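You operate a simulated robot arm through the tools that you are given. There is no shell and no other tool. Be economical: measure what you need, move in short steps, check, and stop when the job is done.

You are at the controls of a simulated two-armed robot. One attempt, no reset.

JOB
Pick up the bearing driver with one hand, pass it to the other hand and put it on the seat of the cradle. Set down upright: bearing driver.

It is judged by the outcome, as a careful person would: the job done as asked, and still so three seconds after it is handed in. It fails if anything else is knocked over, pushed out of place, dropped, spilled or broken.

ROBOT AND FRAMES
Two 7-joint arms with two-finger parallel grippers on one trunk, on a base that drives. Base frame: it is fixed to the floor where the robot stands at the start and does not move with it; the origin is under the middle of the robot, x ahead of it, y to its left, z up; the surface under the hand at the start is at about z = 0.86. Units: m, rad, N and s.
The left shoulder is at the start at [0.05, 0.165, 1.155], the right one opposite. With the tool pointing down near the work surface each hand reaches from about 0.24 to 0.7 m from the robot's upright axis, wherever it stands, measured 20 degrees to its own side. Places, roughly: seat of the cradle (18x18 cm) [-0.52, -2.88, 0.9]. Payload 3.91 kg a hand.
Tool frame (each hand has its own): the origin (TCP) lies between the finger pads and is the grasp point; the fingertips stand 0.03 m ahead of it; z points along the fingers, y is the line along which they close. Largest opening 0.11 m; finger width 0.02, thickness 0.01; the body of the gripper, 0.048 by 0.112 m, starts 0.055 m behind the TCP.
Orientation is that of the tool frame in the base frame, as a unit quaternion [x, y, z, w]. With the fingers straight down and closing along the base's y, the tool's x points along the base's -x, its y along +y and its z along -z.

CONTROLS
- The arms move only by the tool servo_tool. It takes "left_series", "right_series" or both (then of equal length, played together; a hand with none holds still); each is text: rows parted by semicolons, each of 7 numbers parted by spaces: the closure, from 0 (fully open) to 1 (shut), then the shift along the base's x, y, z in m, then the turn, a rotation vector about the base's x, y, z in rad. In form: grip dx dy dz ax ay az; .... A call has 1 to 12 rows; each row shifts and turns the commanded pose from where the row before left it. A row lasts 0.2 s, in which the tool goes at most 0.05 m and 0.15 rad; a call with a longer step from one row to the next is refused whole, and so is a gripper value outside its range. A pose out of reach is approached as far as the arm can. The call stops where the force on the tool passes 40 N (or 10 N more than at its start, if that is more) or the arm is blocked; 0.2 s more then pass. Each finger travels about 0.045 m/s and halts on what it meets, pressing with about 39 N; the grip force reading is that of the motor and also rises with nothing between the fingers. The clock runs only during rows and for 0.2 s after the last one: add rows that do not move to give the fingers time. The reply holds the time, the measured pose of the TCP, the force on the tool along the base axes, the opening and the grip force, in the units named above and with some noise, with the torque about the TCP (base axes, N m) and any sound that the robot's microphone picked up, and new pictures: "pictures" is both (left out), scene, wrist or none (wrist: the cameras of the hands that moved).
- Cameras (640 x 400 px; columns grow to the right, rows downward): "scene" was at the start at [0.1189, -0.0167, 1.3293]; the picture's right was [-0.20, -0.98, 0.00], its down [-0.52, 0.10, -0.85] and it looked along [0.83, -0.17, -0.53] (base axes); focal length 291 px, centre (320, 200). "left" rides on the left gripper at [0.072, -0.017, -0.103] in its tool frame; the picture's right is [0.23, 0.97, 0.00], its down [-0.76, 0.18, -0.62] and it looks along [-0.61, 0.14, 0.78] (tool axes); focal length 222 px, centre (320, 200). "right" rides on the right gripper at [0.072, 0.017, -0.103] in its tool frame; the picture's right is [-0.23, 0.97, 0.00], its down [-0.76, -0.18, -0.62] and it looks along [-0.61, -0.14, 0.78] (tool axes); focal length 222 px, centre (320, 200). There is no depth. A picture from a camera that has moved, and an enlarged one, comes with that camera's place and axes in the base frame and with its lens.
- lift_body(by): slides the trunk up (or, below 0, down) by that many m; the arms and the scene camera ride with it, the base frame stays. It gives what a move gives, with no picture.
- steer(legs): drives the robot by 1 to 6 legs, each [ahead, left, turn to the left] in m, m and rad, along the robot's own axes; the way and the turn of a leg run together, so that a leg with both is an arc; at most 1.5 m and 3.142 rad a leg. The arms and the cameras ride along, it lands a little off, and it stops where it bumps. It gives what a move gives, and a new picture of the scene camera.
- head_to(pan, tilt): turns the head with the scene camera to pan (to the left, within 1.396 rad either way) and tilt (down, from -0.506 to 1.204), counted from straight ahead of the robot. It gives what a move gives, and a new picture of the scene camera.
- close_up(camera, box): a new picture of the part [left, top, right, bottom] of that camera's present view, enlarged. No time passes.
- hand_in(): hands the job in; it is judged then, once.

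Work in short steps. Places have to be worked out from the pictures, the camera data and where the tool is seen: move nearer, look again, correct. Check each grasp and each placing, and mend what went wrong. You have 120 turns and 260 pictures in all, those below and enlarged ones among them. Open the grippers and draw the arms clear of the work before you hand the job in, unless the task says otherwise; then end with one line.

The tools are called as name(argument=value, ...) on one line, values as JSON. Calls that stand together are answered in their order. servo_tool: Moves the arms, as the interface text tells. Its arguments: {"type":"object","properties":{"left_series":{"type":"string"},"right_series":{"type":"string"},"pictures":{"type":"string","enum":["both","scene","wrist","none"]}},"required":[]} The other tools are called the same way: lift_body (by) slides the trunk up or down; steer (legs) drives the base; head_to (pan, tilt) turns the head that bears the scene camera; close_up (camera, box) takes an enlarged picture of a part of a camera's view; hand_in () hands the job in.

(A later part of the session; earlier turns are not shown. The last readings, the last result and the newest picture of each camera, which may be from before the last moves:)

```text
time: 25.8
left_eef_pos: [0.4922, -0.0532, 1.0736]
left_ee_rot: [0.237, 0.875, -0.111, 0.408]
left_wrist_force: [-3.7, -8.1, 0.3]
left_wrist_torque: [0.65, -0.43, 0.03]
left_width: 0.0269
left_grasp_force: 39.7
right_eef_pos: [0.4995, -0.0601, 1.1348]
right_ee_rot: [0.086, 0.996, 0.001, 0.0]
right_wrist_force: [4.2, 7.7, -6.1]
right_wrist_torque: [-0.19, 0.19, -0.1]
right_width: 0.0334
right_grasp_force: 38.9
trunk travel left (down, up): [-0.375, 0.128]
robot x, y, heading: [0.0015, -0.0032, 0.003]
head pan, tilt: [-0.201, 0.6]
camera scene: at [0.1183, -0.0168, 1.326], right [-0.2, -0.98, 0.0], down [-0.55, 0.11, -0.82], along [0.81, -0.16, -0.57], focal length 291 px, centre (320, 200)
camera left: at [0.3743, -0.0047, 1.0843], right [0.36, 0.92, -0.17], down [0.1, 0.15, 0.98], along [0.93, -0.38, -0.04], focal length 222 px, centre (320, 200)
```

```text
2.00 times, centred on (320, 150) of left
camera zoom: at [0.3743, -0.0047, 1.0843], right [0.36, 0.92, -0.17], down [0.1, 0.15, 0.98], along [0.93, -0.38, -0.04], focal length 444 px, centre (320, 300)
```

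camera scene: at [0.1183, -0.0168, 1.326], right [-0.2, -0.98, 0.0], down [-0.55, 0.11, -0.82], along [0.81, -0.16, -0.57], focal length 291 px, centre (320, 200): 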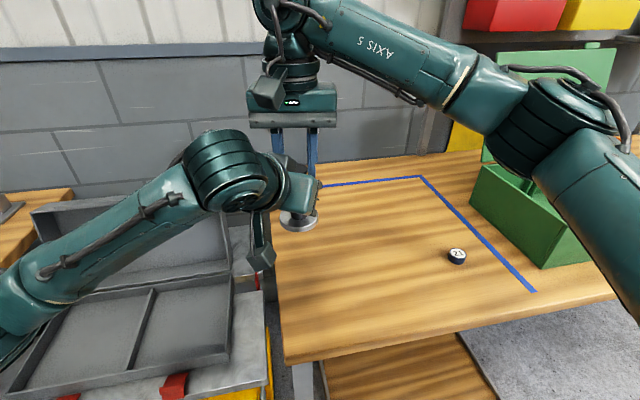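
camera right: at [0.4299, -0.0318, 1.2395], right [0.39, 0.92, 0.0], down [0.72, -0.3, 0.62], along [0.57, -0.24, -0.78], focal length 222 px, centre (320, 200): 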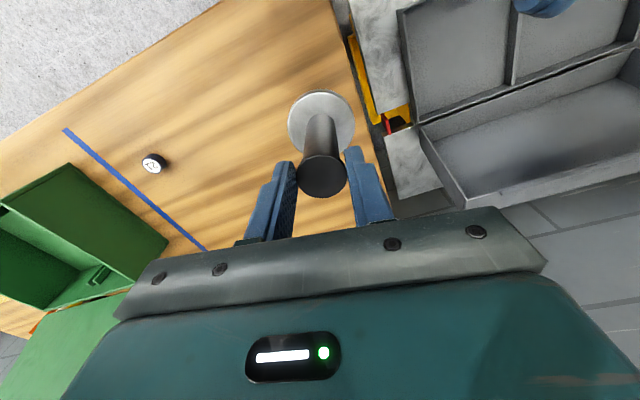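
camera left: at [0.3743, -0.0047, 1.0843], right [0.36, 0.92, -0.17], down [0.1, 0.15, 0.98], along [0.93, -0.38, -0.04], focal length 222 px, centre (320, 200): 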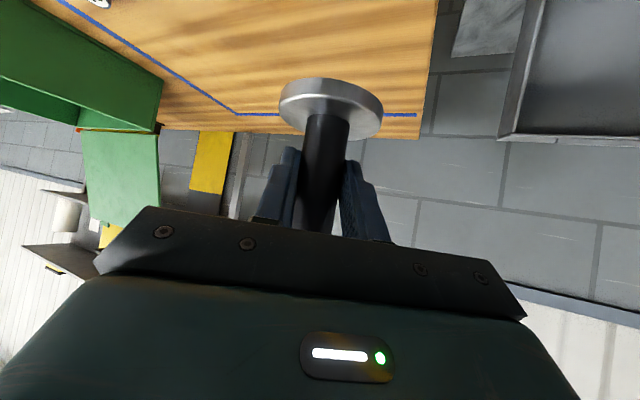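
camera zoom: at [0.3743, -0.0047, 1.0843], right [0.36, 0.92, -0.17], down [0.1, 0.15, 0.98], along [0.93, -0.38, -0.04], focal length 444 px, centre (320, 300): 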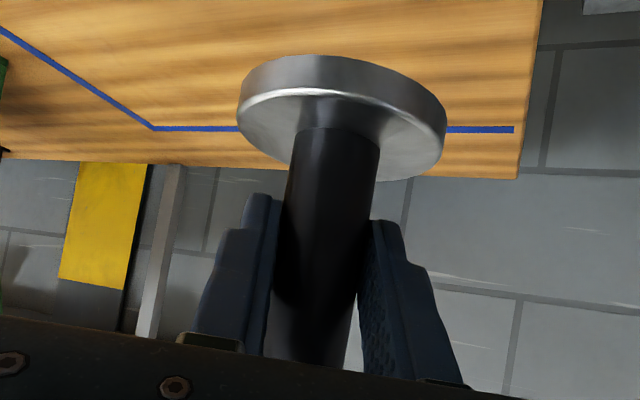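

The left hand holds the handle (27 mm). I open the right hand a little and lift it straight up off the cap.

servo_tool(right_series="0.6 0 0 0 0 0 0;0.6 0 0 0 0 0 0;0.6 0 0 0 0 0 0;0.6 0 0 0.02 0 0 0;0.6 0 0 0.03 0 0 0;0.6 0 0 0.04 0 0 0;0.6 0 0 0.04 0 0 0;0.6 0 0 0 0 0 0")

close_up(camera="left", box=[200, 50, 440, 250])

```text
time: 27.6
left_eef_pos: [0.4936, -0.0529, 1.0729]
left_ee_rot: [0.235, 0.876, -0.109, 0.407]
left_wrist_force: [0.2, -0.3, -0.2]
left_wrist_torque: [0.02, 0.08, 0.02]
left_width: 0.0269
left_grasp_force: 38.6
right_eef_pos: [0.5014, -0.0589, 1.2664]
right_ee_rot: [0.086, 0.996, 0.0, -0.001]
right_wrist_force: [0.1, -0.5, 1.1]
right_wrist_torque: [0.01, 0.02, 0.02]
right_width: 0.0439
right_grasp_force: 0.1
trunk travel left (down, up): [-0.375, 0.128]
robot x, y, heading: [0.0005, -0.0029, -0.0]
head pan, tilt: [-0.201, 0.6]
camera scene: at [0.1187, -0.0171, 1.3259], right [-0.2, -0.98, 0.0], down [-0.55, 0.11, -0.82], along [0.81, -0.16, -0.57], focal length 291 px, centre (320, 200)
camera right: at [0.4326, -0.0312, 1.3711], right [0.39, 0.92, 0.0], down [0.72, -0.3, 0.62], along [0.57, -0.24, -0.78], focal length 222 px, centre (320, 200)
```

scene: 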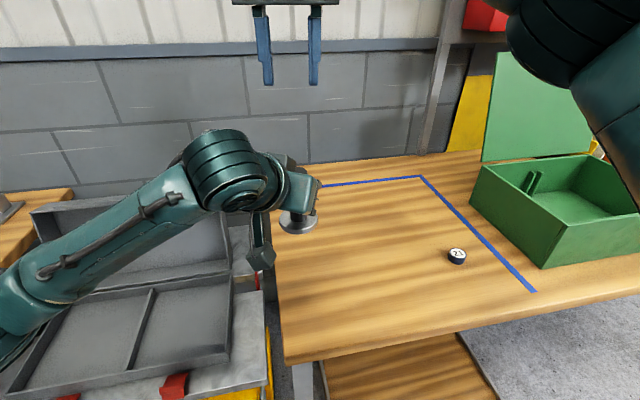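
right: 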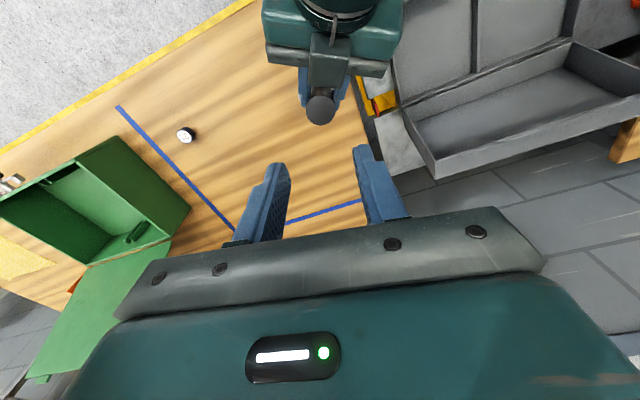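

```text
2.00 times, centred on (320, 150) of left
camera zoom: at [0.3751, -0.0045, 1.0842], right [0.36, 0.92, -0.17], down [0.1, 0.15, 0.98], along [0.93, -0.37, -0.04], focal length 444 px, centre (320, 300)
```

zoom: 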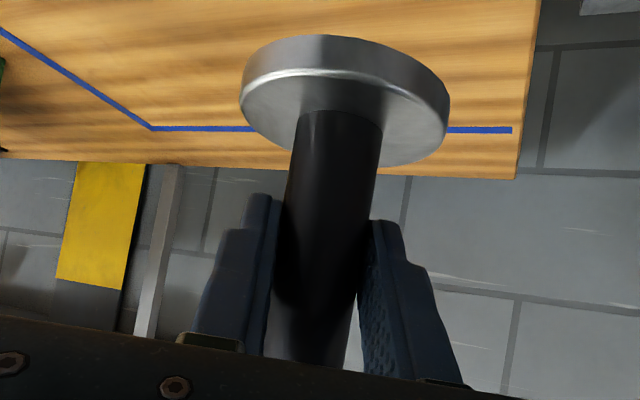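

The driver seems to have shifted about 5 mm during release. I wait a moment to see whether it's stable in the left hand.

servo_tool(left_series="1 0 0 0 0 0 0;1 0 0 0 0 0 0", pictures="none")

close_up(camera="left", box=[200, 50, 440, 250])

close_up(camera="scene", box=[200, 100, 360, 240])

```text
time: 28.2
left_eef_pos: [0.4913, -0.053, 1.0732]
left_ee_rot: [0.235, 0.876, -0.11, 0.407]
left_wrist_force: [0.1, -0.2, 0.2]
left_wrist_torque: [0.03, 0.14, 0.03]
left_width: 0.0268
left_grasp_force: 39.2
right_eef_pos: [0.5017, -0.0593, 1.2671]
right_ee_rot: [0.086, 0.996, 0.001, -0.001]
right_wrist_force: [-0.1, -0.1, -0.7]
right_wrist_torque: [0.01, 0.0, 0.0]
right_width: 0.0442
right_grasp_force: 0.1
trunk travel left (down, up): [-0.375, 0.128]
robot x, y, heading: [0.0037, 0.0009, 0.002]
head pan, tilt: [-0.201, 0.6]
```

```text
2.00 times, centred on (320, 150) of left
camera zoom: at [0.3748, -0.0043, 1.0843], right [0.36, 0.92, -0.17], down [0.1, 0.15, 0.98], along [0.93, -0.37, -0.04], focal length 444 px, centre (320, 300)
```

zoom: 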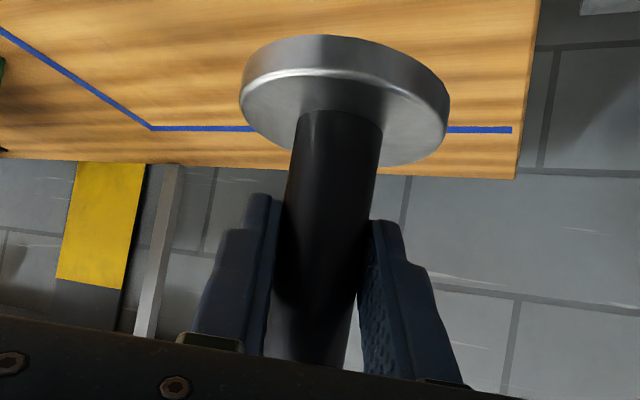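

```text
2.86 times, centred on (280, 170) of scene
camera zoom: at [0.1183, -0.0168, 1.326], right [-0.2, -0.98, 0.0], down [-0.55, 0.11, -0.82], along [0.81, -0.16, -0.57], focal length 832 px, centre (434, 286)
```

zoom: 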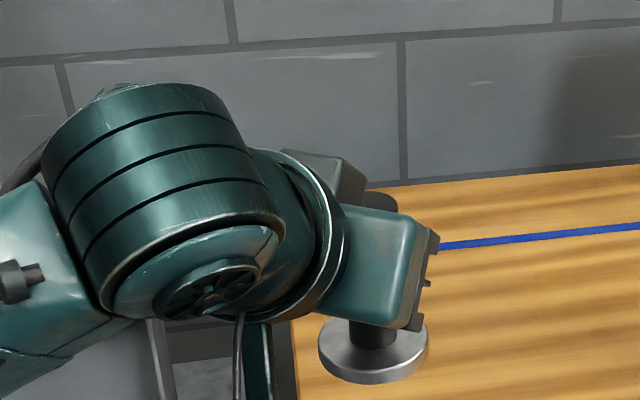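

Stable in the left hand, with only a ~4 mm slip down. The pass is done. I move the right arm aside, then raise and retract the left for driving.

servo_tool(right_series="0.6 -0.02 -0.042 0 0 0 0.03;0.6 -0.024 -0.042 0 0 0 0.03;0.6 -0.024 -0.042 0 0 0 0.03;0.6 -0.024 -0.042 -0.01 0 0 0.03;0.6 -0.024 -0.042 -0.02 0 0 0.03;0.6 -0.024 -0.04 -0.02 0 0 0.03;0.6 0 0 0 0 0 0;0.6 0 0 0 0 0 0;0.6 0 0 0 0 0 0;0.6 0 0 0 0 0 0", left_series="1 0 0 0 0 0 0;1 0 0 0 0 0 0;1 0 0 0 0 0 0;1 0 0 0.02 0 0 0;1 -0.01 0.01 0.02 0 0 0;1 -0.015 0.015 0.02 0 0 0;1 -0.015 0.015 0.02 0 0 0;1 -0.015 0.015 0.02 0 0 0;1 -0.015 0.015 0.02 0 0 0;1 0 0 0 0 0 0")

close_up(camera="left", box=[200, 50, 440, 250])

```text
refused: row 5 steps farther than a row can; nothing moved
```

```text
2.00 times, centred on (320, 150) of left
camera zoom: at [0.3748, -0.0043, 1.0843], right [0.36, 0.92, -0.17], down [0.1, 0.15, 0.98], along [0.93, -0.37, -0.04], focal length 444 px, centre (320, 300)
```

zoom: 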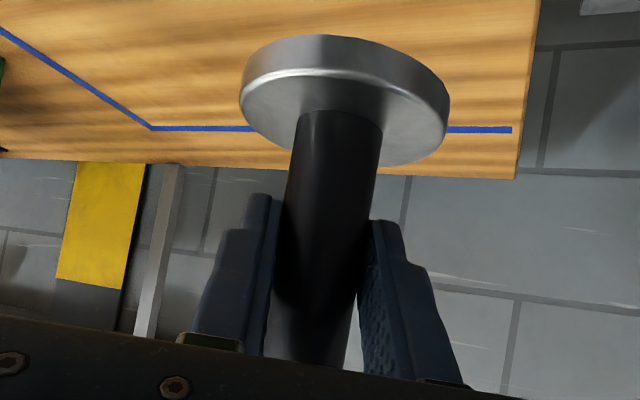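

A row was slightly too long, so I repeat with smaller steps.

servo_tool(right_series="0.6 -0.02 -0.04 0 0 0 0.03;0.6 -0.022 -0.04 0 0 0 0.03;0.6 -0.022 -0.04 0 0 0 0.03;0.6 -0.022 -0.04 -0.01 0 0 0.03;0.6 -0.02 -0.04 -0.015 0 0 0.03;0.6 -0.02 -0.04 -0.015 0 0 0.03;0.6 0 0 0 0 0 0;0.6 0 0 0 0 0 0;0.6 0 0 0 0 0 0;0.6 0 0 0 0 0 0", left_series="1 0 0 0 0 0 0;1 0 0 0 0 0 0;1 0 0 0 0 0 0;1 0 0 0.02 0 0 0;1 -0.01 0.01 0.02 0 0 0;1 -0.015 0.015 0.02 0 0 0;1 -0.015 0.015 0.02 0 0 0;1 -0.015 0.015 0.02 0 0 0;1 -0.015 0.015 0.02 0 0 0;1 0 0 0 0 0 0")

close_up(camera="left", box=[200, 50, 440, 250])

```text
time: 30.4
left_eef_pos: [0.422, 0.0165, 1.1931]
left_ee_rot: [0.235, 0.876, -0.11, 0.407]
left_wrist_force: [0.2, 0.2, -5.0]
left_wrist_torque: [0.0, 0.07, -0.03]
left_width: 0.0271
left_grasp_force: 39.3
right_eef_pos: [0.371, -0.3011, 1.225]
right_ee_rot: [-0.004, 1.0, 0.0, 0.0]
right_wrist_force: [0.2, -0.3, -0.6]
right_wrist_torque: [0.01, 0.02, -0.02]
right_width: 0.044
right_grasp_force: 0.0
trunk travel left (down, up): [-0.375, 0.128]
robot x, y, heading: [-0.0031, 0.0004, 0.002]
head pan, tilt: [-0.201, 0.6]
camera scene: at [0.1184, -0.0169, 1.326], right [-0.2, -0.98, 0.0], down [-0.55, 0.11, -0.82], along [0.81, -0.16, -0.57], focal length 291 px, centre (320, 200)
camera right: at [0.2987, -0.2856, 1.3281], right [0.22, 0.98, 0.0], down [0.76, -0.17, 0.62], along [0.61, -0.14, -0.78], focal length 222 px, centre (320, 200)
camera left: at [0.3037, 0.0658, 1.2032], right [0.36, 0.92, -0.17], down [0.1, 0.15, 0.98], along [0.93, -0.37, -0.04], focal length 222 px, centre (320, 200)
```

scene: 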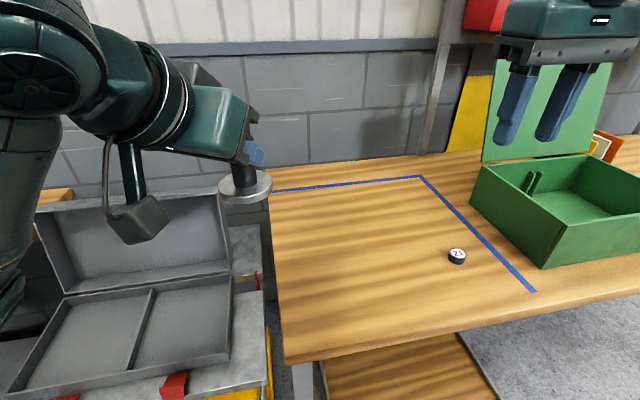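
right: 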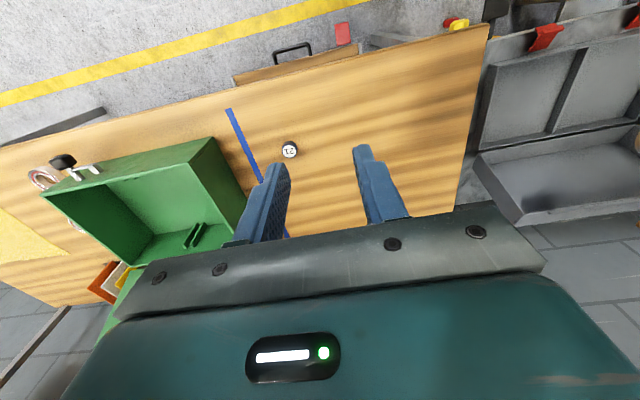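
left: 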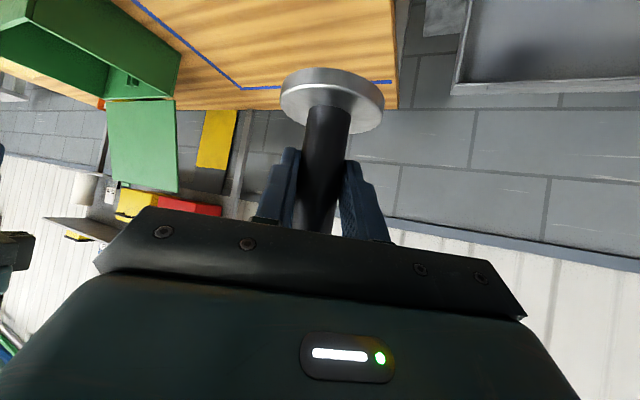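

```text
2.00 times, centred on (320, 150) of left
camera zoom: at [0.3037, 0.0658, 1.2032], right [0.36, 0.92, -0.17], down [0.1, 0.15, 0.98], along [0.93, -0.37, -0.04], focal length 444 px, centre (320, 300)
```

zoom: 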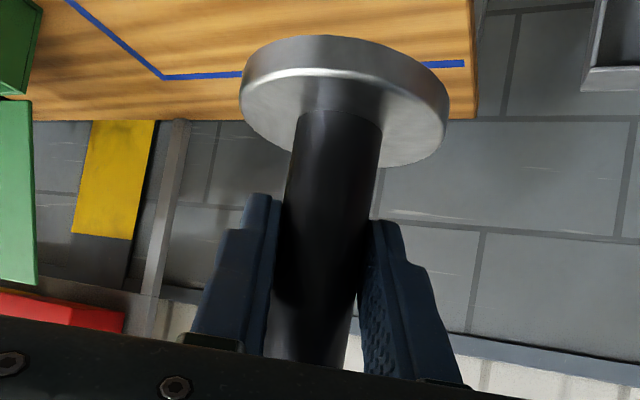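

Weight now shows on the left hand (-5 N). I check the driver's tilt in an enlarged scene view, then back away from the table.

close_up(camera="scene", box=[190, 120, 310, 220])

steer(legs=[[-0.45, 0, 0]])

```text
4.00 times, centred on (250, 170) of scene
camera zoom: at [0.1184, -0.0169, 1.326], right [-0.2, -0.98, 0.0], down [-0.55, 0.11, -0.82], along [0.81, -0.16, -0.57], focal length 1165 px, centre (600, 320)
```

zoom: 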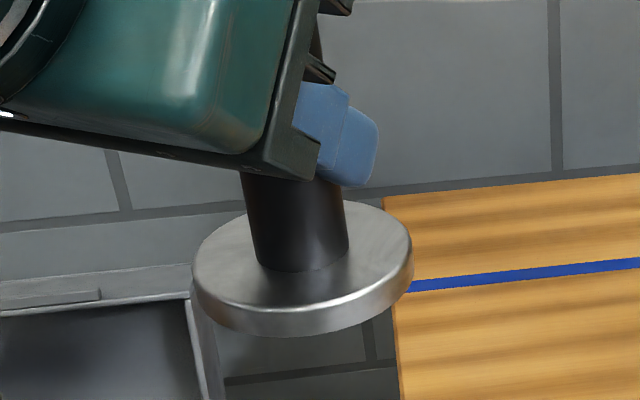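

```text
time: 33.1
left_eef_pos: [-0.0281, 0.0183, 1.1925]
left_ee_rot: [0.233, 0.876, -0.109, 0.409]
left_wrist_force: [-0.3, 1.1, -6.0]
left_wrist_torque: [0.02, 0.04, -0.02]
left_width: 0.0268
left_grasp_force: 39.4
right_eef_pos: [-0.0752, -0.3003, 1.2244]
right_ee_rot: [-0.006, 1.0, -0.001, 0.0]
right_wrist_force: [-0.1, 0.3, -0.6]
right_wrist_torque: [0.02, -0.01, -0.02]
right_width: 0.0441
right_grasp_force: 0.1
trunk travel left (down, up): [-0.375, 0.128]
robot x, y, heading: [-0.4508, -0.0013, 0.004]
head pan, tilt: [-0.201, 0.6]
camera scene: at [-0.3304, -0.017, 1.3261], right [-0.2, -0.98, 0.0], down [-0.55, 0.11, -0.83], along [0.81, -0.16, -0.56], focal length 291 px, centre (320, 200)
```

scene: 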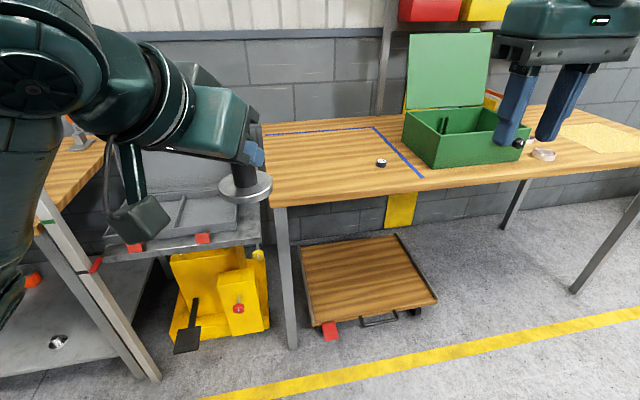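

The tilt is within a couple of degrees of vertical. The base is clear of the table, so I turn 90° right to face the cradle table.

steer(legs=[[0, 0, -1.57]])

head_to(pan=0, tilt=0.35)

```text
time: 37.3
left_eef_pos: [-0.4221, -0.4212, 1.1911]
left_ee_rot: [0.781, 0.461, -0.363, 0.215]
left_wrist_force: [-0.1, -0.2, -5.9]
left_wrist_torque: [0.09, -0.04, 0.01]
left_width: 0.027
left_grasp_force: 39.2
right_eef_pos: [-0.7416, -0.3788, 1.2239]
right_ee_rot: [0.696, 0.718, 0.0, 0.0]
right_wrist_force: [-0.1, 1.0, 0.4]
right_wrist_torque: [0.0, 0.0, -0.02]
right_width: 0.0441
right_grasp_force: 0.1
trunk travel left (down, up): [-0.375, 0.128]
robot x, y, heading: [-0.4476, -0.0015, -1.545]
head pan, tilt: [-0.201, 0.6]
camera scene: at [-0.4616, -0.1163, 1.326], right [-0.98, 0.18, 0.0], down [0.1, 0.56, -0.82], along [-0.15, -0.81, -0.57], focal length 291 px, centre (320, 200)
```

scene: 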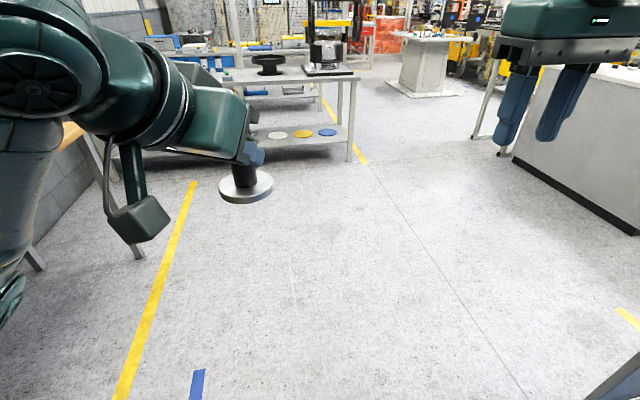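

```text
time: 38.0
left_eef_pos: [-0.4222, -0.4216, 1.1922]
left_ee_rot: [0.781, 0.461, -0.363, 0.214]
left_wrist_force: [0.6, 1.0, -5.6]
left_wrist_torque: [0.08, -0.05, -0.03]
left_width: 0.0268
left_grasp_force: 39.0
right_eef_pos: [-0.7427, -0.3782, 1.2236]
right_ee_rot: [0.696, 0.718, 0.001, 0.0]
right_wrist_force: [1.0, 0.0, -0.7]
right_wrist_torque: [0.01, 0.0, 0.0]
right_width: 0.0439
right_grasp_force: 0.1
trunk travel left (down, up): [-0.375, 0.128]
robot x, y, heading: [-0.4484, 0.0058, -1.546]
head pan, tilt: [0.0, 0.351]
camera scene: at [-0.4438, -0.1225, 1.3487], right [-1.0, -0.02, 0.0], down [-0.01, 0.34, -0.94], along [0.02, -0.94, -0.34], focal length 291 px, centre (320, 200)
```

scene: 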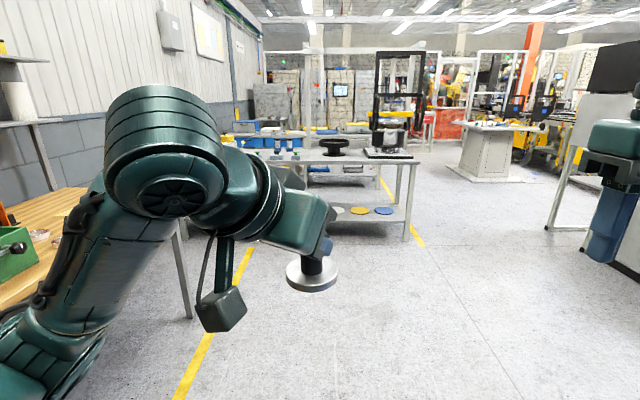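

The floor ahead is clear. I drive 1.3 m, correct the heading slightly and shift a bit right.

steer(legs=[[0, 0, -0.025], [1.3, -0.1, 0]])

```text
time: 44.9
left_eef_pos: [-0.5445, -1.7017, 1.1921]
left_ee_rot: [0.788, 0.449, -0.366, 0.209]
left_wrist_force: [-0.4, 0.0, -6.1]
left_wrist_torque: [0.11, -0.03, -0.03]
left_width: 0.0268
left_grasp_force: 39.7
right_eef_pos: [-0.8626, -1.6484, 1.2231]
right_ee_rot: [0.707, 0.707, 0.0, 0.0]
right_wrist_force: [0.2, 0.1, 0.7]
right_wrist_torque: [0.0, -0.05, 0.0]
right_width: 0.0439
right_grasp_force: 0.0
trunk travel left (down, up): [-0.375, 0.128]
robot x, y, heading: [-0.5565, -1.2802, -1.578]
head pan, tilt: [0.0, 0.351]
camera scene: at [-0.5576, -1.4023, 1.3488], right [-1.0, 0.01, 0.0], down [0.0, 0.34, -0.94], along [-0.01, -0.94, -0.34], focal length 291 px, centre (320, 200)
```

scene: 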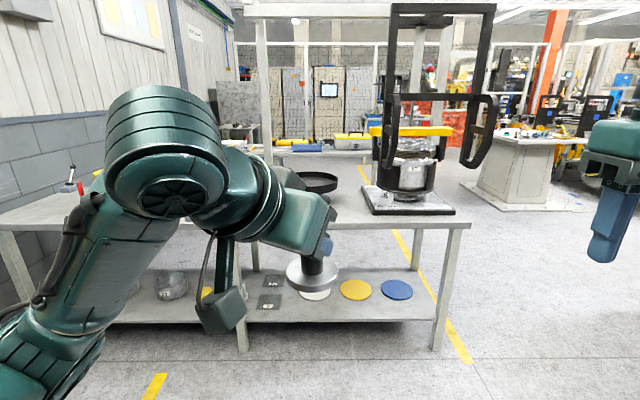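

The table's front edge is near y≈-2.58. I pull the right hand back to keep it away from the press on the right, then drive 0.92 m closer.

servo_tool(right_series="0.6 0 0.03 0 0 0 0;0.6 0 0.03 0 0 0 0;0.6 0 0.03 0 0 0 0;0.6 0 0 0 0 0 0", pictures="none")

steer(legs=[[0.92, 0, 0.007]])

```text
time: 45.9
left_eef_pos: [-0.5447, -1.7021, 1.1922]
left_ee_rot: [0.787, 0.45, -0.366, 0.209]
left_wrist_force: [0.2, 0.5, -5.5]
left_wrist_torque: [0.07, -0.01, 0.0]
left_width: 0.0267
left_grasp_force: 38.6
right_eef_pos: [-0.8664, -1.5569, 1.2234]
right_ee_rot: [0.707, 0.707, 0.0, 0.0]
right_wrist_force: [0.3, -0.1, 0.5]
right_wrist_torque: [-0.03, 0.0, -0.02]
right_width: 0.044
right_grasp_force: 0.1
trunk travel left (down, up): [-0.375, 0.128]
robot x, y, heading: [-0.5608, -1.2835, -1.585]
head pan, tilt: [0.0, 0.351]
```

```text
time: 50.3
left_eef_pos: [-0.5366, -2.5834, 1.1897]
left_ee_rot: [0.784, 0.458, -0.362, 0.211]
left_wrist_force: [-0.7, 0.6, -6.3]
left_wrist_torque: [0.09, -0.05, 0.01]
left_width: 0.027
left_grasp_force: 39.0
right_eef_pos: [-0.8605, -2.4419, 1.2244]
right_ee_rot: [0.697, 0.717, 0.001, -0.004]
right_wrist_force: [-0.1, 1.4, 0.6]
right_wrist_torque: [-0.22, -0.05, 0.02]
right_width: 0.044
right_grasp_force: 0.0
trunk travel left (down, up): [-0.375, 0.128]
robot x, y, heading: [-0.5586, -2.1589, -1.561]
head pan, tilt: [0.0, 0.351]
stopped in leg 1: the force on the tool passed its limit at 64 N (the readings are from after the stop); the commanded pose is now the measured one
camera scene: at [-0.5548, -2.2834, 1.3488], right [-1.0, -0.01, 0.0], down [0.0, 0.34, -0.94], along [0.01, -0.94, -0.34], focal length 291 px, centre (320, 200)
```

scene: 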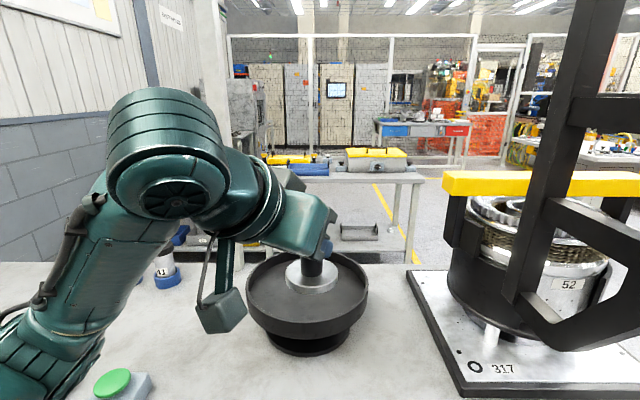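

The right hand bumped the press's frame. I back off a few cm and look with the right camera and head.

steer(legs=[[-0.08, 0, 0]])

head_to(pan=-0.5, tilt=0.4)

close_up(camera="right", box=[0, 0, 640, 400])

```text
time: 51.3
left_eef_pos: [-0.5363, -2.5059, 1.1902]
left_ee_rot: [0.783, 0.458, -0.363, 0.212]
left_wrist_force: [-0.8, 0.5, -5.2]
left_wrist_torque: [0.05, -0.04, 0.01]
left_width: 0.0265
left_grasp_force: 38.6
right_eef_pos: [-0.859, -2.3645, 1.2238]
right_ee_rot: [0.696, 0.718, 0.001, -0.004]
right_wrist_force: [0.1, 0.8, 0.0]
right_wrist_torque: [-0.01, -0.05, -0.01]
right_width: 0.0439
right_grasp_force: 0.0
trunk travel left (down, up): [-0.375, 0.128]
robot x, y, heading: [-0.5634, -2.0869, -1.562]
head pan, tilt: [0.0, 0.351]
camera scene: at [-0.5555, -2.2058, 1.3489], right [-1.0, -0.01, 0.0], down [0.0, 0.34, -0.94], along [0.01, -0.94, -0.34], focal length 291 px, centre (320, 200)
```

scene: 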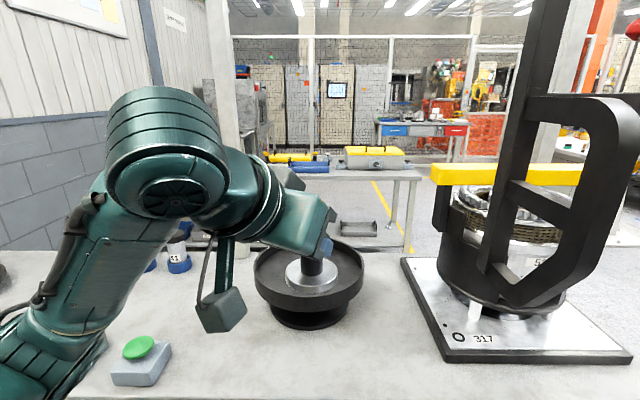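

```text
time: 52.2
left_eef_pos: [-0.5362, -2.5058, 1.1911]
left_ee_rot: [0.783, 0.459, -0.362, 0.213]
left_wrist_force: [-0.3, 0.6, -6.1]
left_wrist_torque: [0.08, -0.05, 0.03]
left_width: 0.0269
left_grasp_force: 38.9
right_eef_pos: [-0.8609, -2.366, 1.2236]
right_ee_rot: [0.697, 0.717, 0.001, -0.004]
right_wrist_force: [-0.3, 0.0, -0.5]
right_wrist_torque: [0.01, 0.01, -0.03]
right_width: 0.044
right_grasp_force: 0.0
trunk travel left (down, up): [-0.375, 0.128]
robot x, y, heading: [-0.5562, -2.0826, -1.558]
head pan, tilt: [-0.499, 0.4]
camera scene: at [-0.5999, -2.1955, 1.3443], right [-0.88, 0.47, 0.0], down [0.18, 0.34, -0.92], along [-0.43, -0.81, -0.39], focal length 291 px, centre (320, 200)
```

scene: 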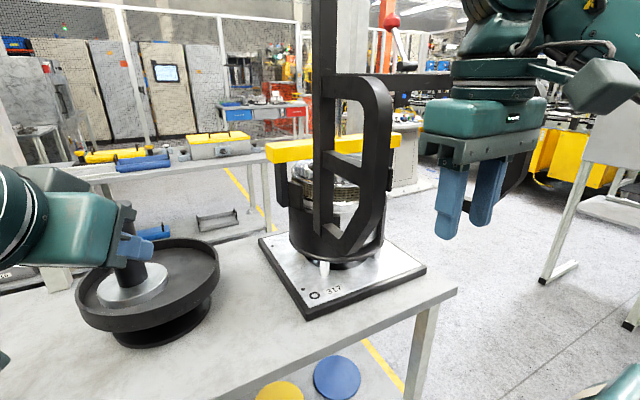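

```text
1.00 times, centred on (320, 200) of right (not enlarged: the box is as wide or as high as the picture)
camera zoom: at [-0.8457, -2.2938, 1.3288], right [0.98, -0.2, -0.01], down [-0.15, -0.77, 0.62], along [-0.13, -0.61, -0.79], focal length 222 px, centre (320, 200)
```

zoom: 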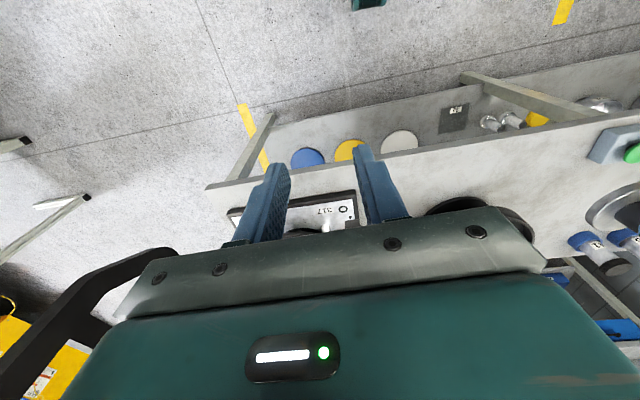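

The press hasn't moved: its plate corners compute the same before and after. I'll approach from further left and turned right, so the right arm stays behind the press's loop.

steer(legs=[[0, 0.19, 0], [0, 0, -0.39]])

head_to(pan=0, tilt=0.6)

```text
time: 55.8
left_eef_pos: [-0.5024, -2.4794, 1.1907]
left_ee_rot: [0.858, 0.297, -0.397, 0.138]
left_wrist_force: [0.4, 0.9, -6.5]
left_wrist_torque: [0.08, -0.05, 0.0]
left_width: 0.0272
left_grasp_force: 38.5
right_eef_pos: [-0.7477, -2.2243, 1.2237]
right_ee_rot: [0.823, 0.568, 0.002, -0.003]
right_wrist_force: [-1.5, 0.3, -0.3]
right_wrist_torque: [-0.01, -0.06, -0.03]
right_width: 0.0442
right_grasp_force: 0.0
trunk travel left (down, up): [-0.375, 0.128]
robot x, y, heading: [-0.3631, -2.0825, -1.956]
head pan, tilt: [-0.499, 0.4]
camera scene: at [-0.443, -2.1675, 1.3442], right [-0.64, 0.77, 0.0], down [0.3, 0.25, -0.92], along [-0.71, -0.59, -0.39], focal length 291 px, centre (320, 200)
```

scene: 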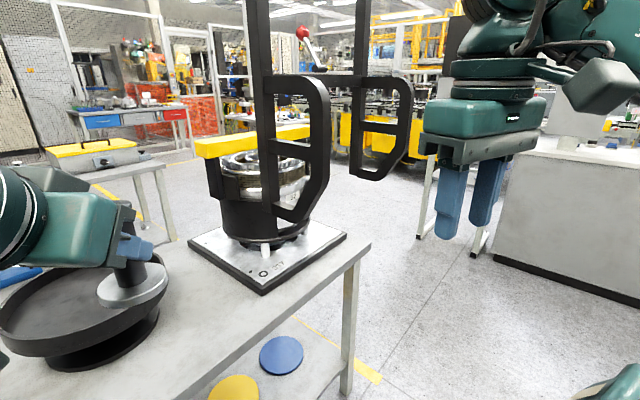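

```text
time: 56.7
left_eef_pos: [-0.5028, -2.4802, 1.19]
left_ee_rot: [0.857, 0.297, -0.397, 0.138]
left_wrist_force: [0.6, 0.5, -6.0]
left_wrist_torque: [0.08, -0.09, -0.01]
left_width: 0.0265
left_grasp_force: 39.2
right_eef_pos: [-0.7493, -2.2252, 1.224]
right_ee_rot: [0.823, 0.567, 0.002, -0.004]
right_wrist_force: [-0.2, -0.1, -0.5]
right_wrist_torque: [0.0, -0.02, -0.01]
right_width: 0.0441
right_grasp_force: 0.1
trunk travel left (down, up): [-0.375, 0.128]
robot x, y, heading: [-0.3577, -2.0828, -1.95]
head pan, tilt: [0.0, 0.6]
camera scene: at [-0.4044, -2.1907, 1.326], right [-0.93, 0.37, 0.0], down [0.21, 0.52, -0.83], along [-0.31, -0.77, -0.57], focal length 291 px, centre (320, 200)
```

scene: 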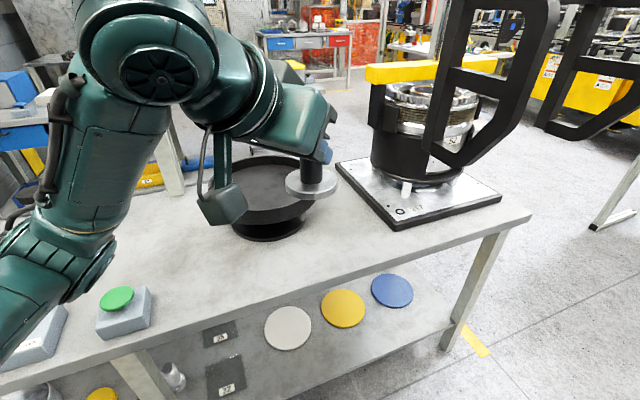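

I raise the trunk so the left elbow clears the button box on the table, then drive 0.14 m ahead.

lift_body(by=0.12)

steer(legs=[[0.14, 0, 0]])

```text
time: 58.2
left_eef_pos: [-0.5028, -2.48, 1.3106]
left_ee_rot: [0.858, 0.296, -0.397, 0.136]
left_wrist_force: [0.5, 0.8, -5.7]
left_wrist_torque: [0.03, -0.08, 0.0]
left_width: 0.0266
left_grasp_force: 38.6
right_eef_pos: [-0.7481, -2.2266, 1.3444]
right_ee_rot: [0.823, 0.568, 0.002, -0.003]
right_wrist_force: [-0.5, 0.2, -0.6]
right_wrist_torque: [-0.04, 0.02, 0.0]
right_width: 0.0441
right_grasp_force: 0.1
trunk travel left (down, up): [-0.495, 0.008]
robot x, y, heading: [-0.3649, -2.0854, -1.956]
head pan, tilt: [0.0, 0.6]
```

```text
time: 59.5
left_eef_pos: [-0.556, -2.6101, 1.3111]
left_ee_rot: [0.858, 0.296, -0.397, 0.137]
left_wrist_force: [0.3, -1.0, -6.7]
left_wrist_torque: [0.08, -0.07, -0.01]
left_width: 0.0268
left_grasp_force: 38.4
right_eef_pos: [-0.8017, -2.3562, 1.3442]
right_ee_rot: [0.824, 0.566, 0.003, -0.003]
right_wrist_force: [0.2, 0.8, -0.5]
right_wrist_torque: [0.01, 0.01, -0.01]
right_width: 0.0441
right_grasp_force: 0.0
trunk travel left (down, up): [-0.495, 0.008]
robot x, y, heading: [-0.4134, -2.213, -1.95]
head pan, tilt: [0.0, 0.6]
camera scene: at [-0.4572, -2.3212, 1.4459], right [-0.93, 0.37, 0.0], down [0.21, 0.52, -0.82], along [-0.31, -0.76, -0.57], focal length 291 px, centre (320, 200)
```

scene: 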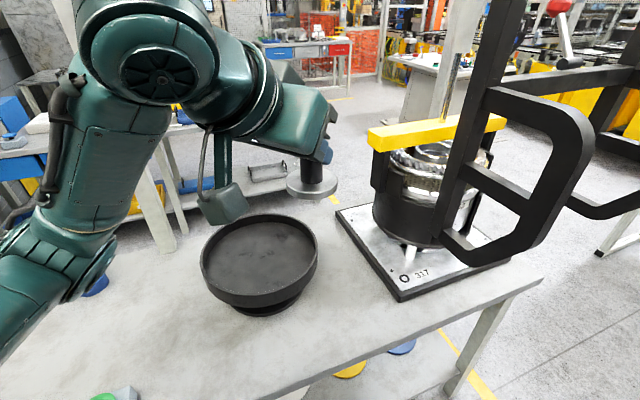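

The cradle center computes to about (-0.52, -2.87), and the driver axis is at about (-0.562, -2.615). I move the left hand over the cradle, lowering a bit.

servo_tool(left_series="1 0.007 -0.0425 -0.015 0 0 0;1 0.007 -0.0425 -0.015 0 0 0;1 0.007 -0.0425 -0.015 0 0 0;1 0.007 -0.0425 -0.015 0 0 0;1 0.007 -0.0425 -0.015 0 0 0;1 0.007 -0.0425 -0.015 0 0 0;1 0 0 0 0 0 0")

```text
time: 61.1
left_eef_pos: [-0.5161, -2.8644, 1.2196]
left_ee_rot: [0.858, 0.295, -0.398, 0.137]
left_wrist_force: [1.3, 0.3, -5.7]
left_wrist_torque: [0.06, -0.06, 0.01]
left_width: 0.027
left_grasp_force: 39.1
right_eef_pos: [-0.8012, -2.3552, 1.3442]
right_ee_rot: [0.824, 0.566, 0.002, -0.003]
right_wrist_force: [0.5, -0.1, -1.3]
right_wrist_torque: [0.02, -0.01, 0.03]
right_width: 0.0441
right_grasp_force: 0.0
trunk travel left (down, up): [-0.495, 0.008]
robot x, y, heading: [-0.4142, -2.2107, -1.95]
head pan, tilt: [0.0, 0.6]
camera scene: at [-0.4568, -2.3199, 1.4461], right [-0.93, 0.37, 0.0], down [0.21, 0.52, -0.83], along [-0.31, -0.77, -0.56], focal length 291 px, centre (320, 200)
camera left: at [-0.4267, -2.7739, 1.2313], right [0.72, -0.68, -0.17], down [0.1, -0.15, 0.98], along [-0.69, -0.72, -0.04], focal length 222 px, centre (320, 200)
```

scene: 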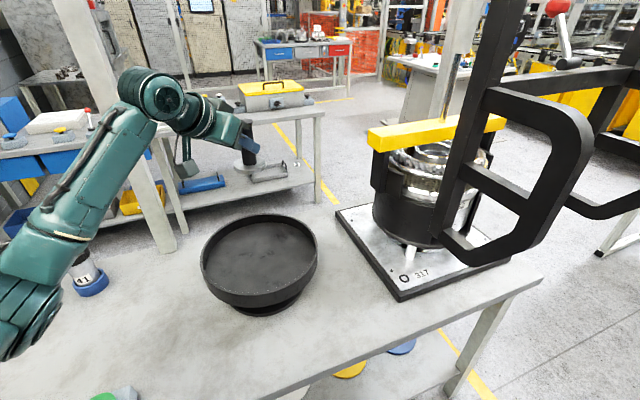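
left: 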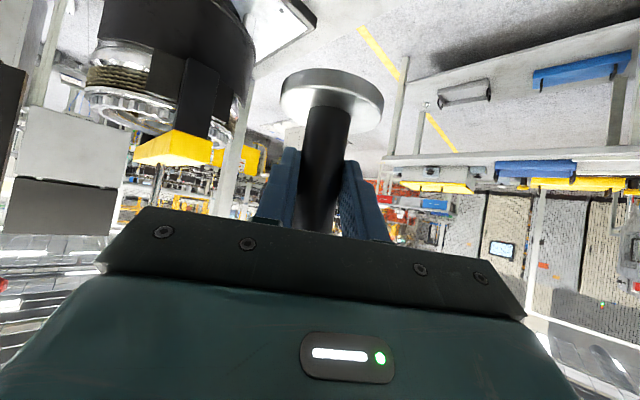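

The driver is above the cradle center, with its bottom at about z≈1.157. I lower 0.19 m straight down.

servo_tool(left_series="1 0 0 -0.04 0 0 0;1 0 0 -0.04 0 0 0;1 0 0 -0.04 0 0 0;1 0 0 -0.04 0 0 0;1 0 0 -0.03 0 0 0;1 0 0 0 0 0 0")

close_up(camera="scene", box=[160, 150, 360, 320])

```text
time: 62.5
left_eef_pos: [-0.516, -2.8641, 1.0297]
left_ee_rot: [0.858, 0.296, -0.397, 0.137]
left_wrist_force: [-0.2, -0.2, -5.2]
left_wrist_torque: [0.03, -0.09, 0.0]
left_width: 0.0268
left_grasp_force: 38.7
right_eef_pos: [-0.8011, -2.3554, 1.3434]
right_ee_rot: [0.824, 0.567, 0.002, -0.004]
right_wrist_force: [-1.1, -0.9, -0.1]
right_wrist_torque: [0.03, 0.0, -0.01]
right_width: 0.0439
right_grasp_force: 0.0
trunk travel left (down, up): [-0.495, 0.008]
robot x, y, heading: [-0.4156, -2.2117, -1.955]
head pan, tilt: [0.0, 0.6]
camera scene: at [-0.4569, -2.3205, 1.446], right [-0.93, 0.37, 0.0], down [0.21, 0.52, -0.82], along [-0.31, -0.76, -0.57], focal length 291 px, centre (320, 200)
camera left: at [-0.4263, -2.7744, 1.0415], right [0.72, -0.68, -0.17], down [0.1, -0.15, 0.98], along [-0.69, -0.72, -0.04], focal length 222 px, centre (320, 200)
```

scene: 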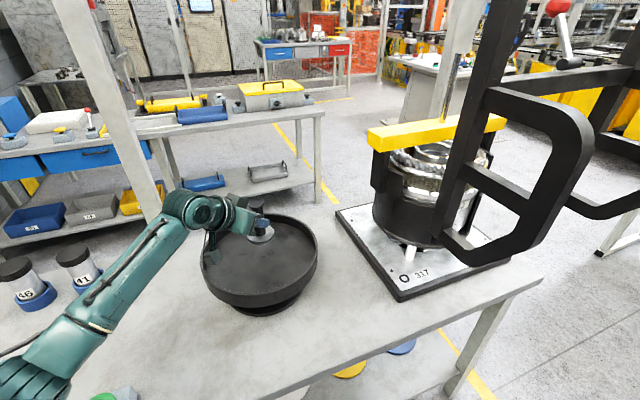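
left: 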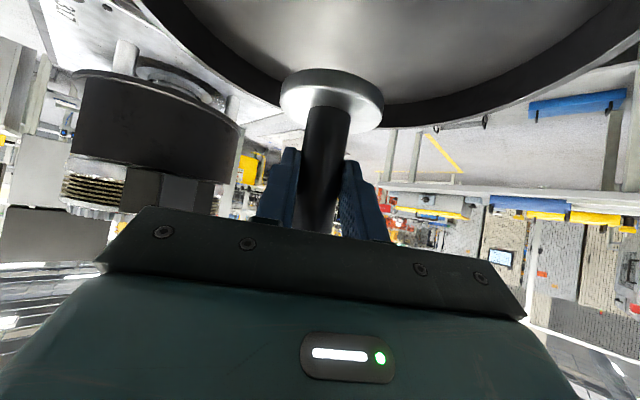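

```text
2.35 times, centred on (260, 235) of scene
camera zoom: at [-0.4569, -2.3205, 1.446], right [-0.93, 0.37, 0.0], down [0.21, 0.52, -0.82], along [-0.31, -0.76, -0.57], focal length 685 px, centre (461, 118)
```

zoom: 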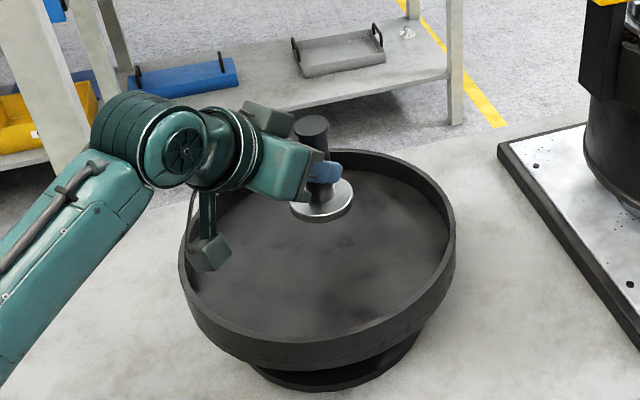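

Driver and camera positions check out. The left camera housing would come down just over the near rim, so I shift the driver about 2.5 cm away from it, still well on the seat, and lower 4 cm.

servo_tool(left_series="1 -0.01 -0.0075 0 0 0 0;1 -0.01 -0.0075 0 0 0 0;1 0 0 -0.02 0 0 0;1 0 0 -0.02 0 0 0;1 0 0 0 0 0 0")

close_up(camera="scene", box=[190, 170, 330, 290])

```text
time: 63.7
left_eef_pos: [-0.5348, -2.8812, 0.9894]
left_ee_rot: [0.858, 0.296, -0.398, 0.137]
left_wrist_force: [0.8, -0.1, -6.2]
left_wrist_torque: [0.09, -0.04, 0.02]
left_width: 0.0268
left_grasp_force: 39.0
right_eef_pos: [-0.8016, -2.3551, 1.3441]
right_ee_rot: [0.824, 0.567, 0.002, -0.004]
right_wrist_force: [0.2, 0.9, -0.3]
right_wrist_torque: [0.01, 0.01, -0.05]
right_width: 0.0441
right_grasp_force: 0.2
trunk travel left (down, up): [-0.495, 0.008]
robot x, y, heading: [-0.4162, -2.217, -1.956]
head pan, tilt: [0.0, 0.6]
camera scene: at [-0.4567, -2.3206, 1.446], right [-0.93, 0.37, 0.0], down [0.21, 0.52, -0.82], along [-0.31, -0.76, -0.57], focal length 291 px, centre (320, 200)
camera left: at [-0.4468, -2.7895, 1.0011], right [0.72, -0.68, -0.17], down [0.1, -0.15, 0.98], along [-0.69, -0.72, -0.04], focal length 222 px, centre (320, 200)
```

scene: 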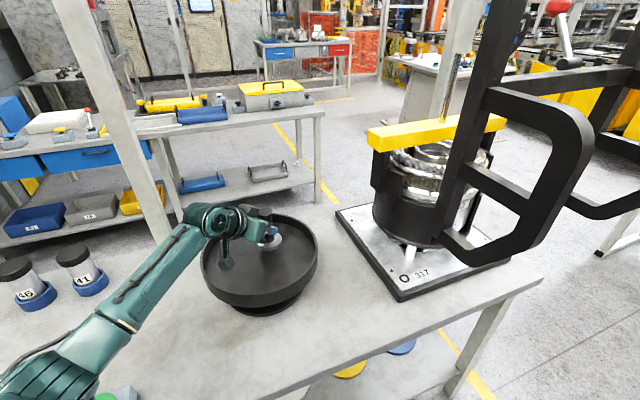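
left: 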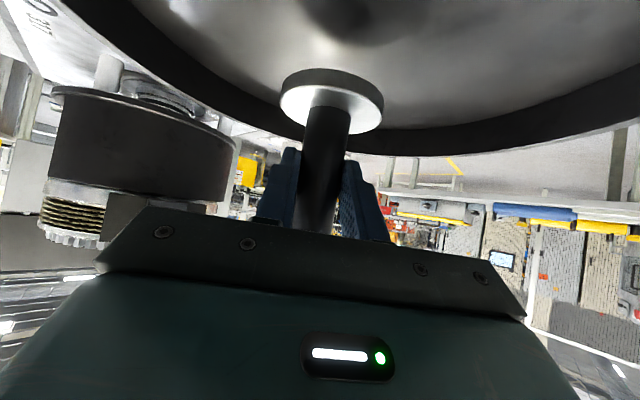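

```text
3.33 times, centred on (260, 230) of scene
camera zoom: at [-0.4567, -2.3206, 1.446], right [-0.93, 0.37, 0.0], down [0.21, 0.52, -0.82], along [-0.31, -0.76, -0.57], focal length 970 px, centre (520, 100)
```

zoom: 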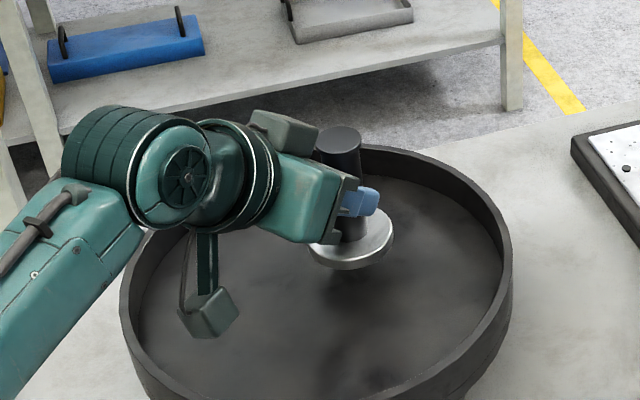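

Close to the seat, about 2.5 cm to go, and the camera housing is inside the dish. I lower in small steps, watching force.

servo_tool(left_series="1 0 0 -0.01 0 0 0;1 0 0 -0.005 0 0 0;1 0 0 -0.003 0 0 0;1 0 0 0 0 0 0")

close_up(camera="scene", box=[240, 200, 320, 260])

```text
time: 64.7
left_eef_pos: [-0.5346, -2.88, 0.9721]
left_ee_rot: [0.858, 0.296, -0.397, 0.137]
left_wrist_force: [-0.2, -1.1, -6.9]
left_wrist_torque: [0.01, -0.05, -0.03]
left_width: 0.0269
left_grasp_force: 38.9
right_eef_pos: [-0.8015, -2.3543, 1.3442]
right_ee_rot: [0.824, 0.567, 0.002, -0.003]
right_wrist_force: [-0.7, 0.8, 1.1]
right_wrist_torque: [0.0, -0.01, 0.0]
right_width: 0.044
right_grasp_force: 0.1
trunk travel left (down, up): [-0.495, 0.008]
robot x, y, heading: [-0.4186, -2.2122, -1.953]
head pan, tilt: [0.0, 0.6]
camera scene: at [-0.4568, -2.3207, 1.446], right [-0.93, 0.37, 0.0], down [0.21, 0.52, -0.82], along [-0.31, -0.76, -0.57], focal length 291 px, centre (320, 200)
camera left: at [-0.4465, -2.7887, 0.9838], right [0.72, -0.68, -0.17], down [0.1, -0.15, 0.98], along [-0.69, -0.72, -0.04], focal length 222 px, centre (320, 200)
```

scene: 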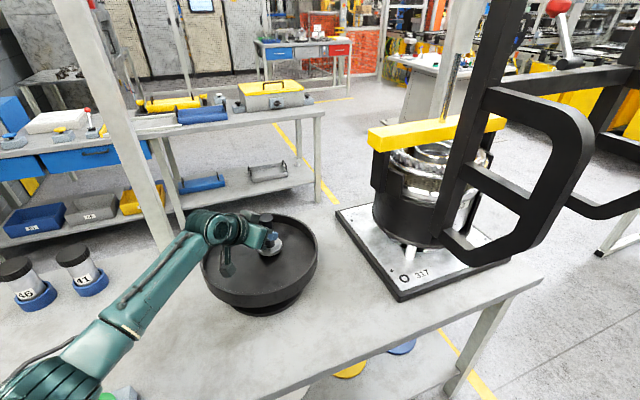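
left: 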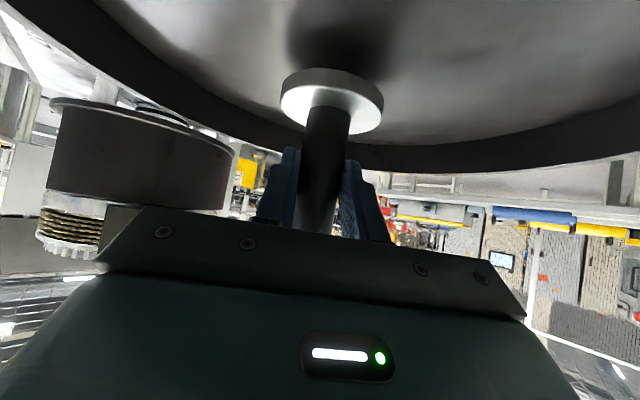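

```text
6.67 times, centred on (280, 230) of scene
camera zoom: at [-0.4568, -2.3207, 1.446], right [-0.93, 0.37, 0.0], down [0.21, 0.52, -0.82], along [-0.31, -0.76, -0.57], focal length 1941 px, centre (587, 0)
```

zoom: 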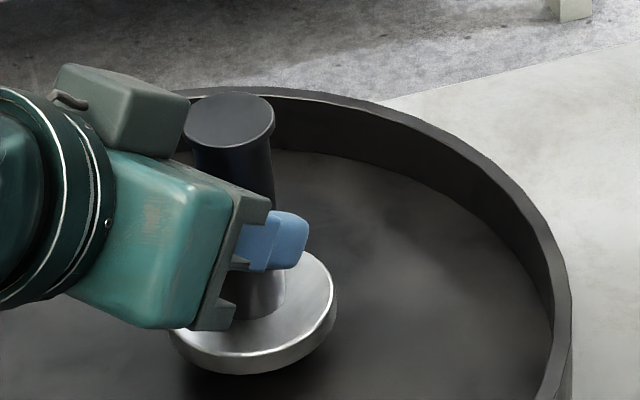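

Still free, with no contact force. I continue down in 2.5 mm steps; the call stops itself if force rises by 10 N.

servo_tool(left_series="1 0 0 -0.0025 0 0 0;1 0 0 -0.0025 0 0 0;1 0 0 -0.0025 0 0 0;1 0 0 -0.0025 0 0 0;1 0 0 0 0 0 0", pictures="wrist")

close_up(camera="scene", box=[240, 200, 320, 260])

```text
time: 65.9
left_eef_pos: [-0.5357, -2.8803, 0.9607]
left_ee_rot: [0.858, 0.296, -0.397, 0.137]
left_wrist_force: [0.1, 0.3, -5.8]
left_wrist_torque: [0.05, -0.07, 0.01]
left_width: 0.0267
left_grasp_force: 39.3
right_eef_pos: [-0.8012, -2.3545, 1.3449]
right_ee_rot: [0.824, 0.566, 0.002, -0.004]
right_wrist_force: [0.1, -0.1, 0.5]
right_wrist_torque: [-0.02, -0.01, 0.01]
right_width: 0.044
right_grasp_force: 0.0
trunk travel left (down, up): [-0.495, 0.008]
robot x, y, heading: [-0.4085, -2.2138, -1.954]
head pan, tilt: [0.0, 0.6]
camera left: at [-0.4469, -2.788, 0.9738], right [0.72, -0.68, -0.17], down [0.1, -0.15, 0.98], along [-0.69, -0.72, -0.04], focal length 222 px, centre (320, 200)
```

left: 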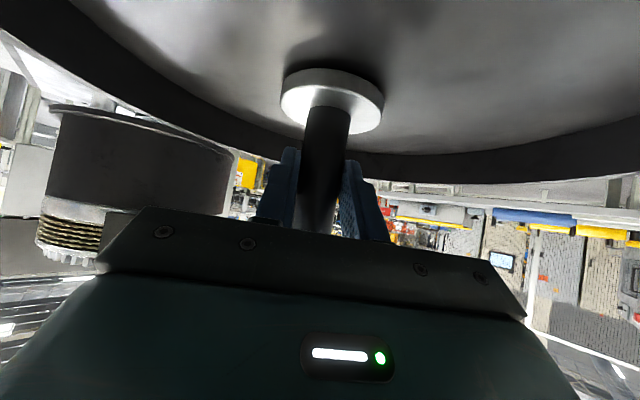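

```text
6.67 times, centred on (280, 230) of scene
camera zoom: at [-0.4568, -2.3207, 1.446], right [-0.93, 0.37, 0.0], down [0.21, 0.52, -0.82], along [-0.31, -0.76, -0.57], focal length 1941 px, centre (587, 0)
```

zoom: 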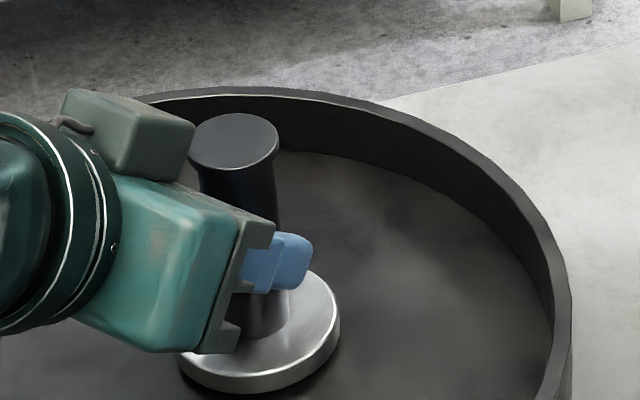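

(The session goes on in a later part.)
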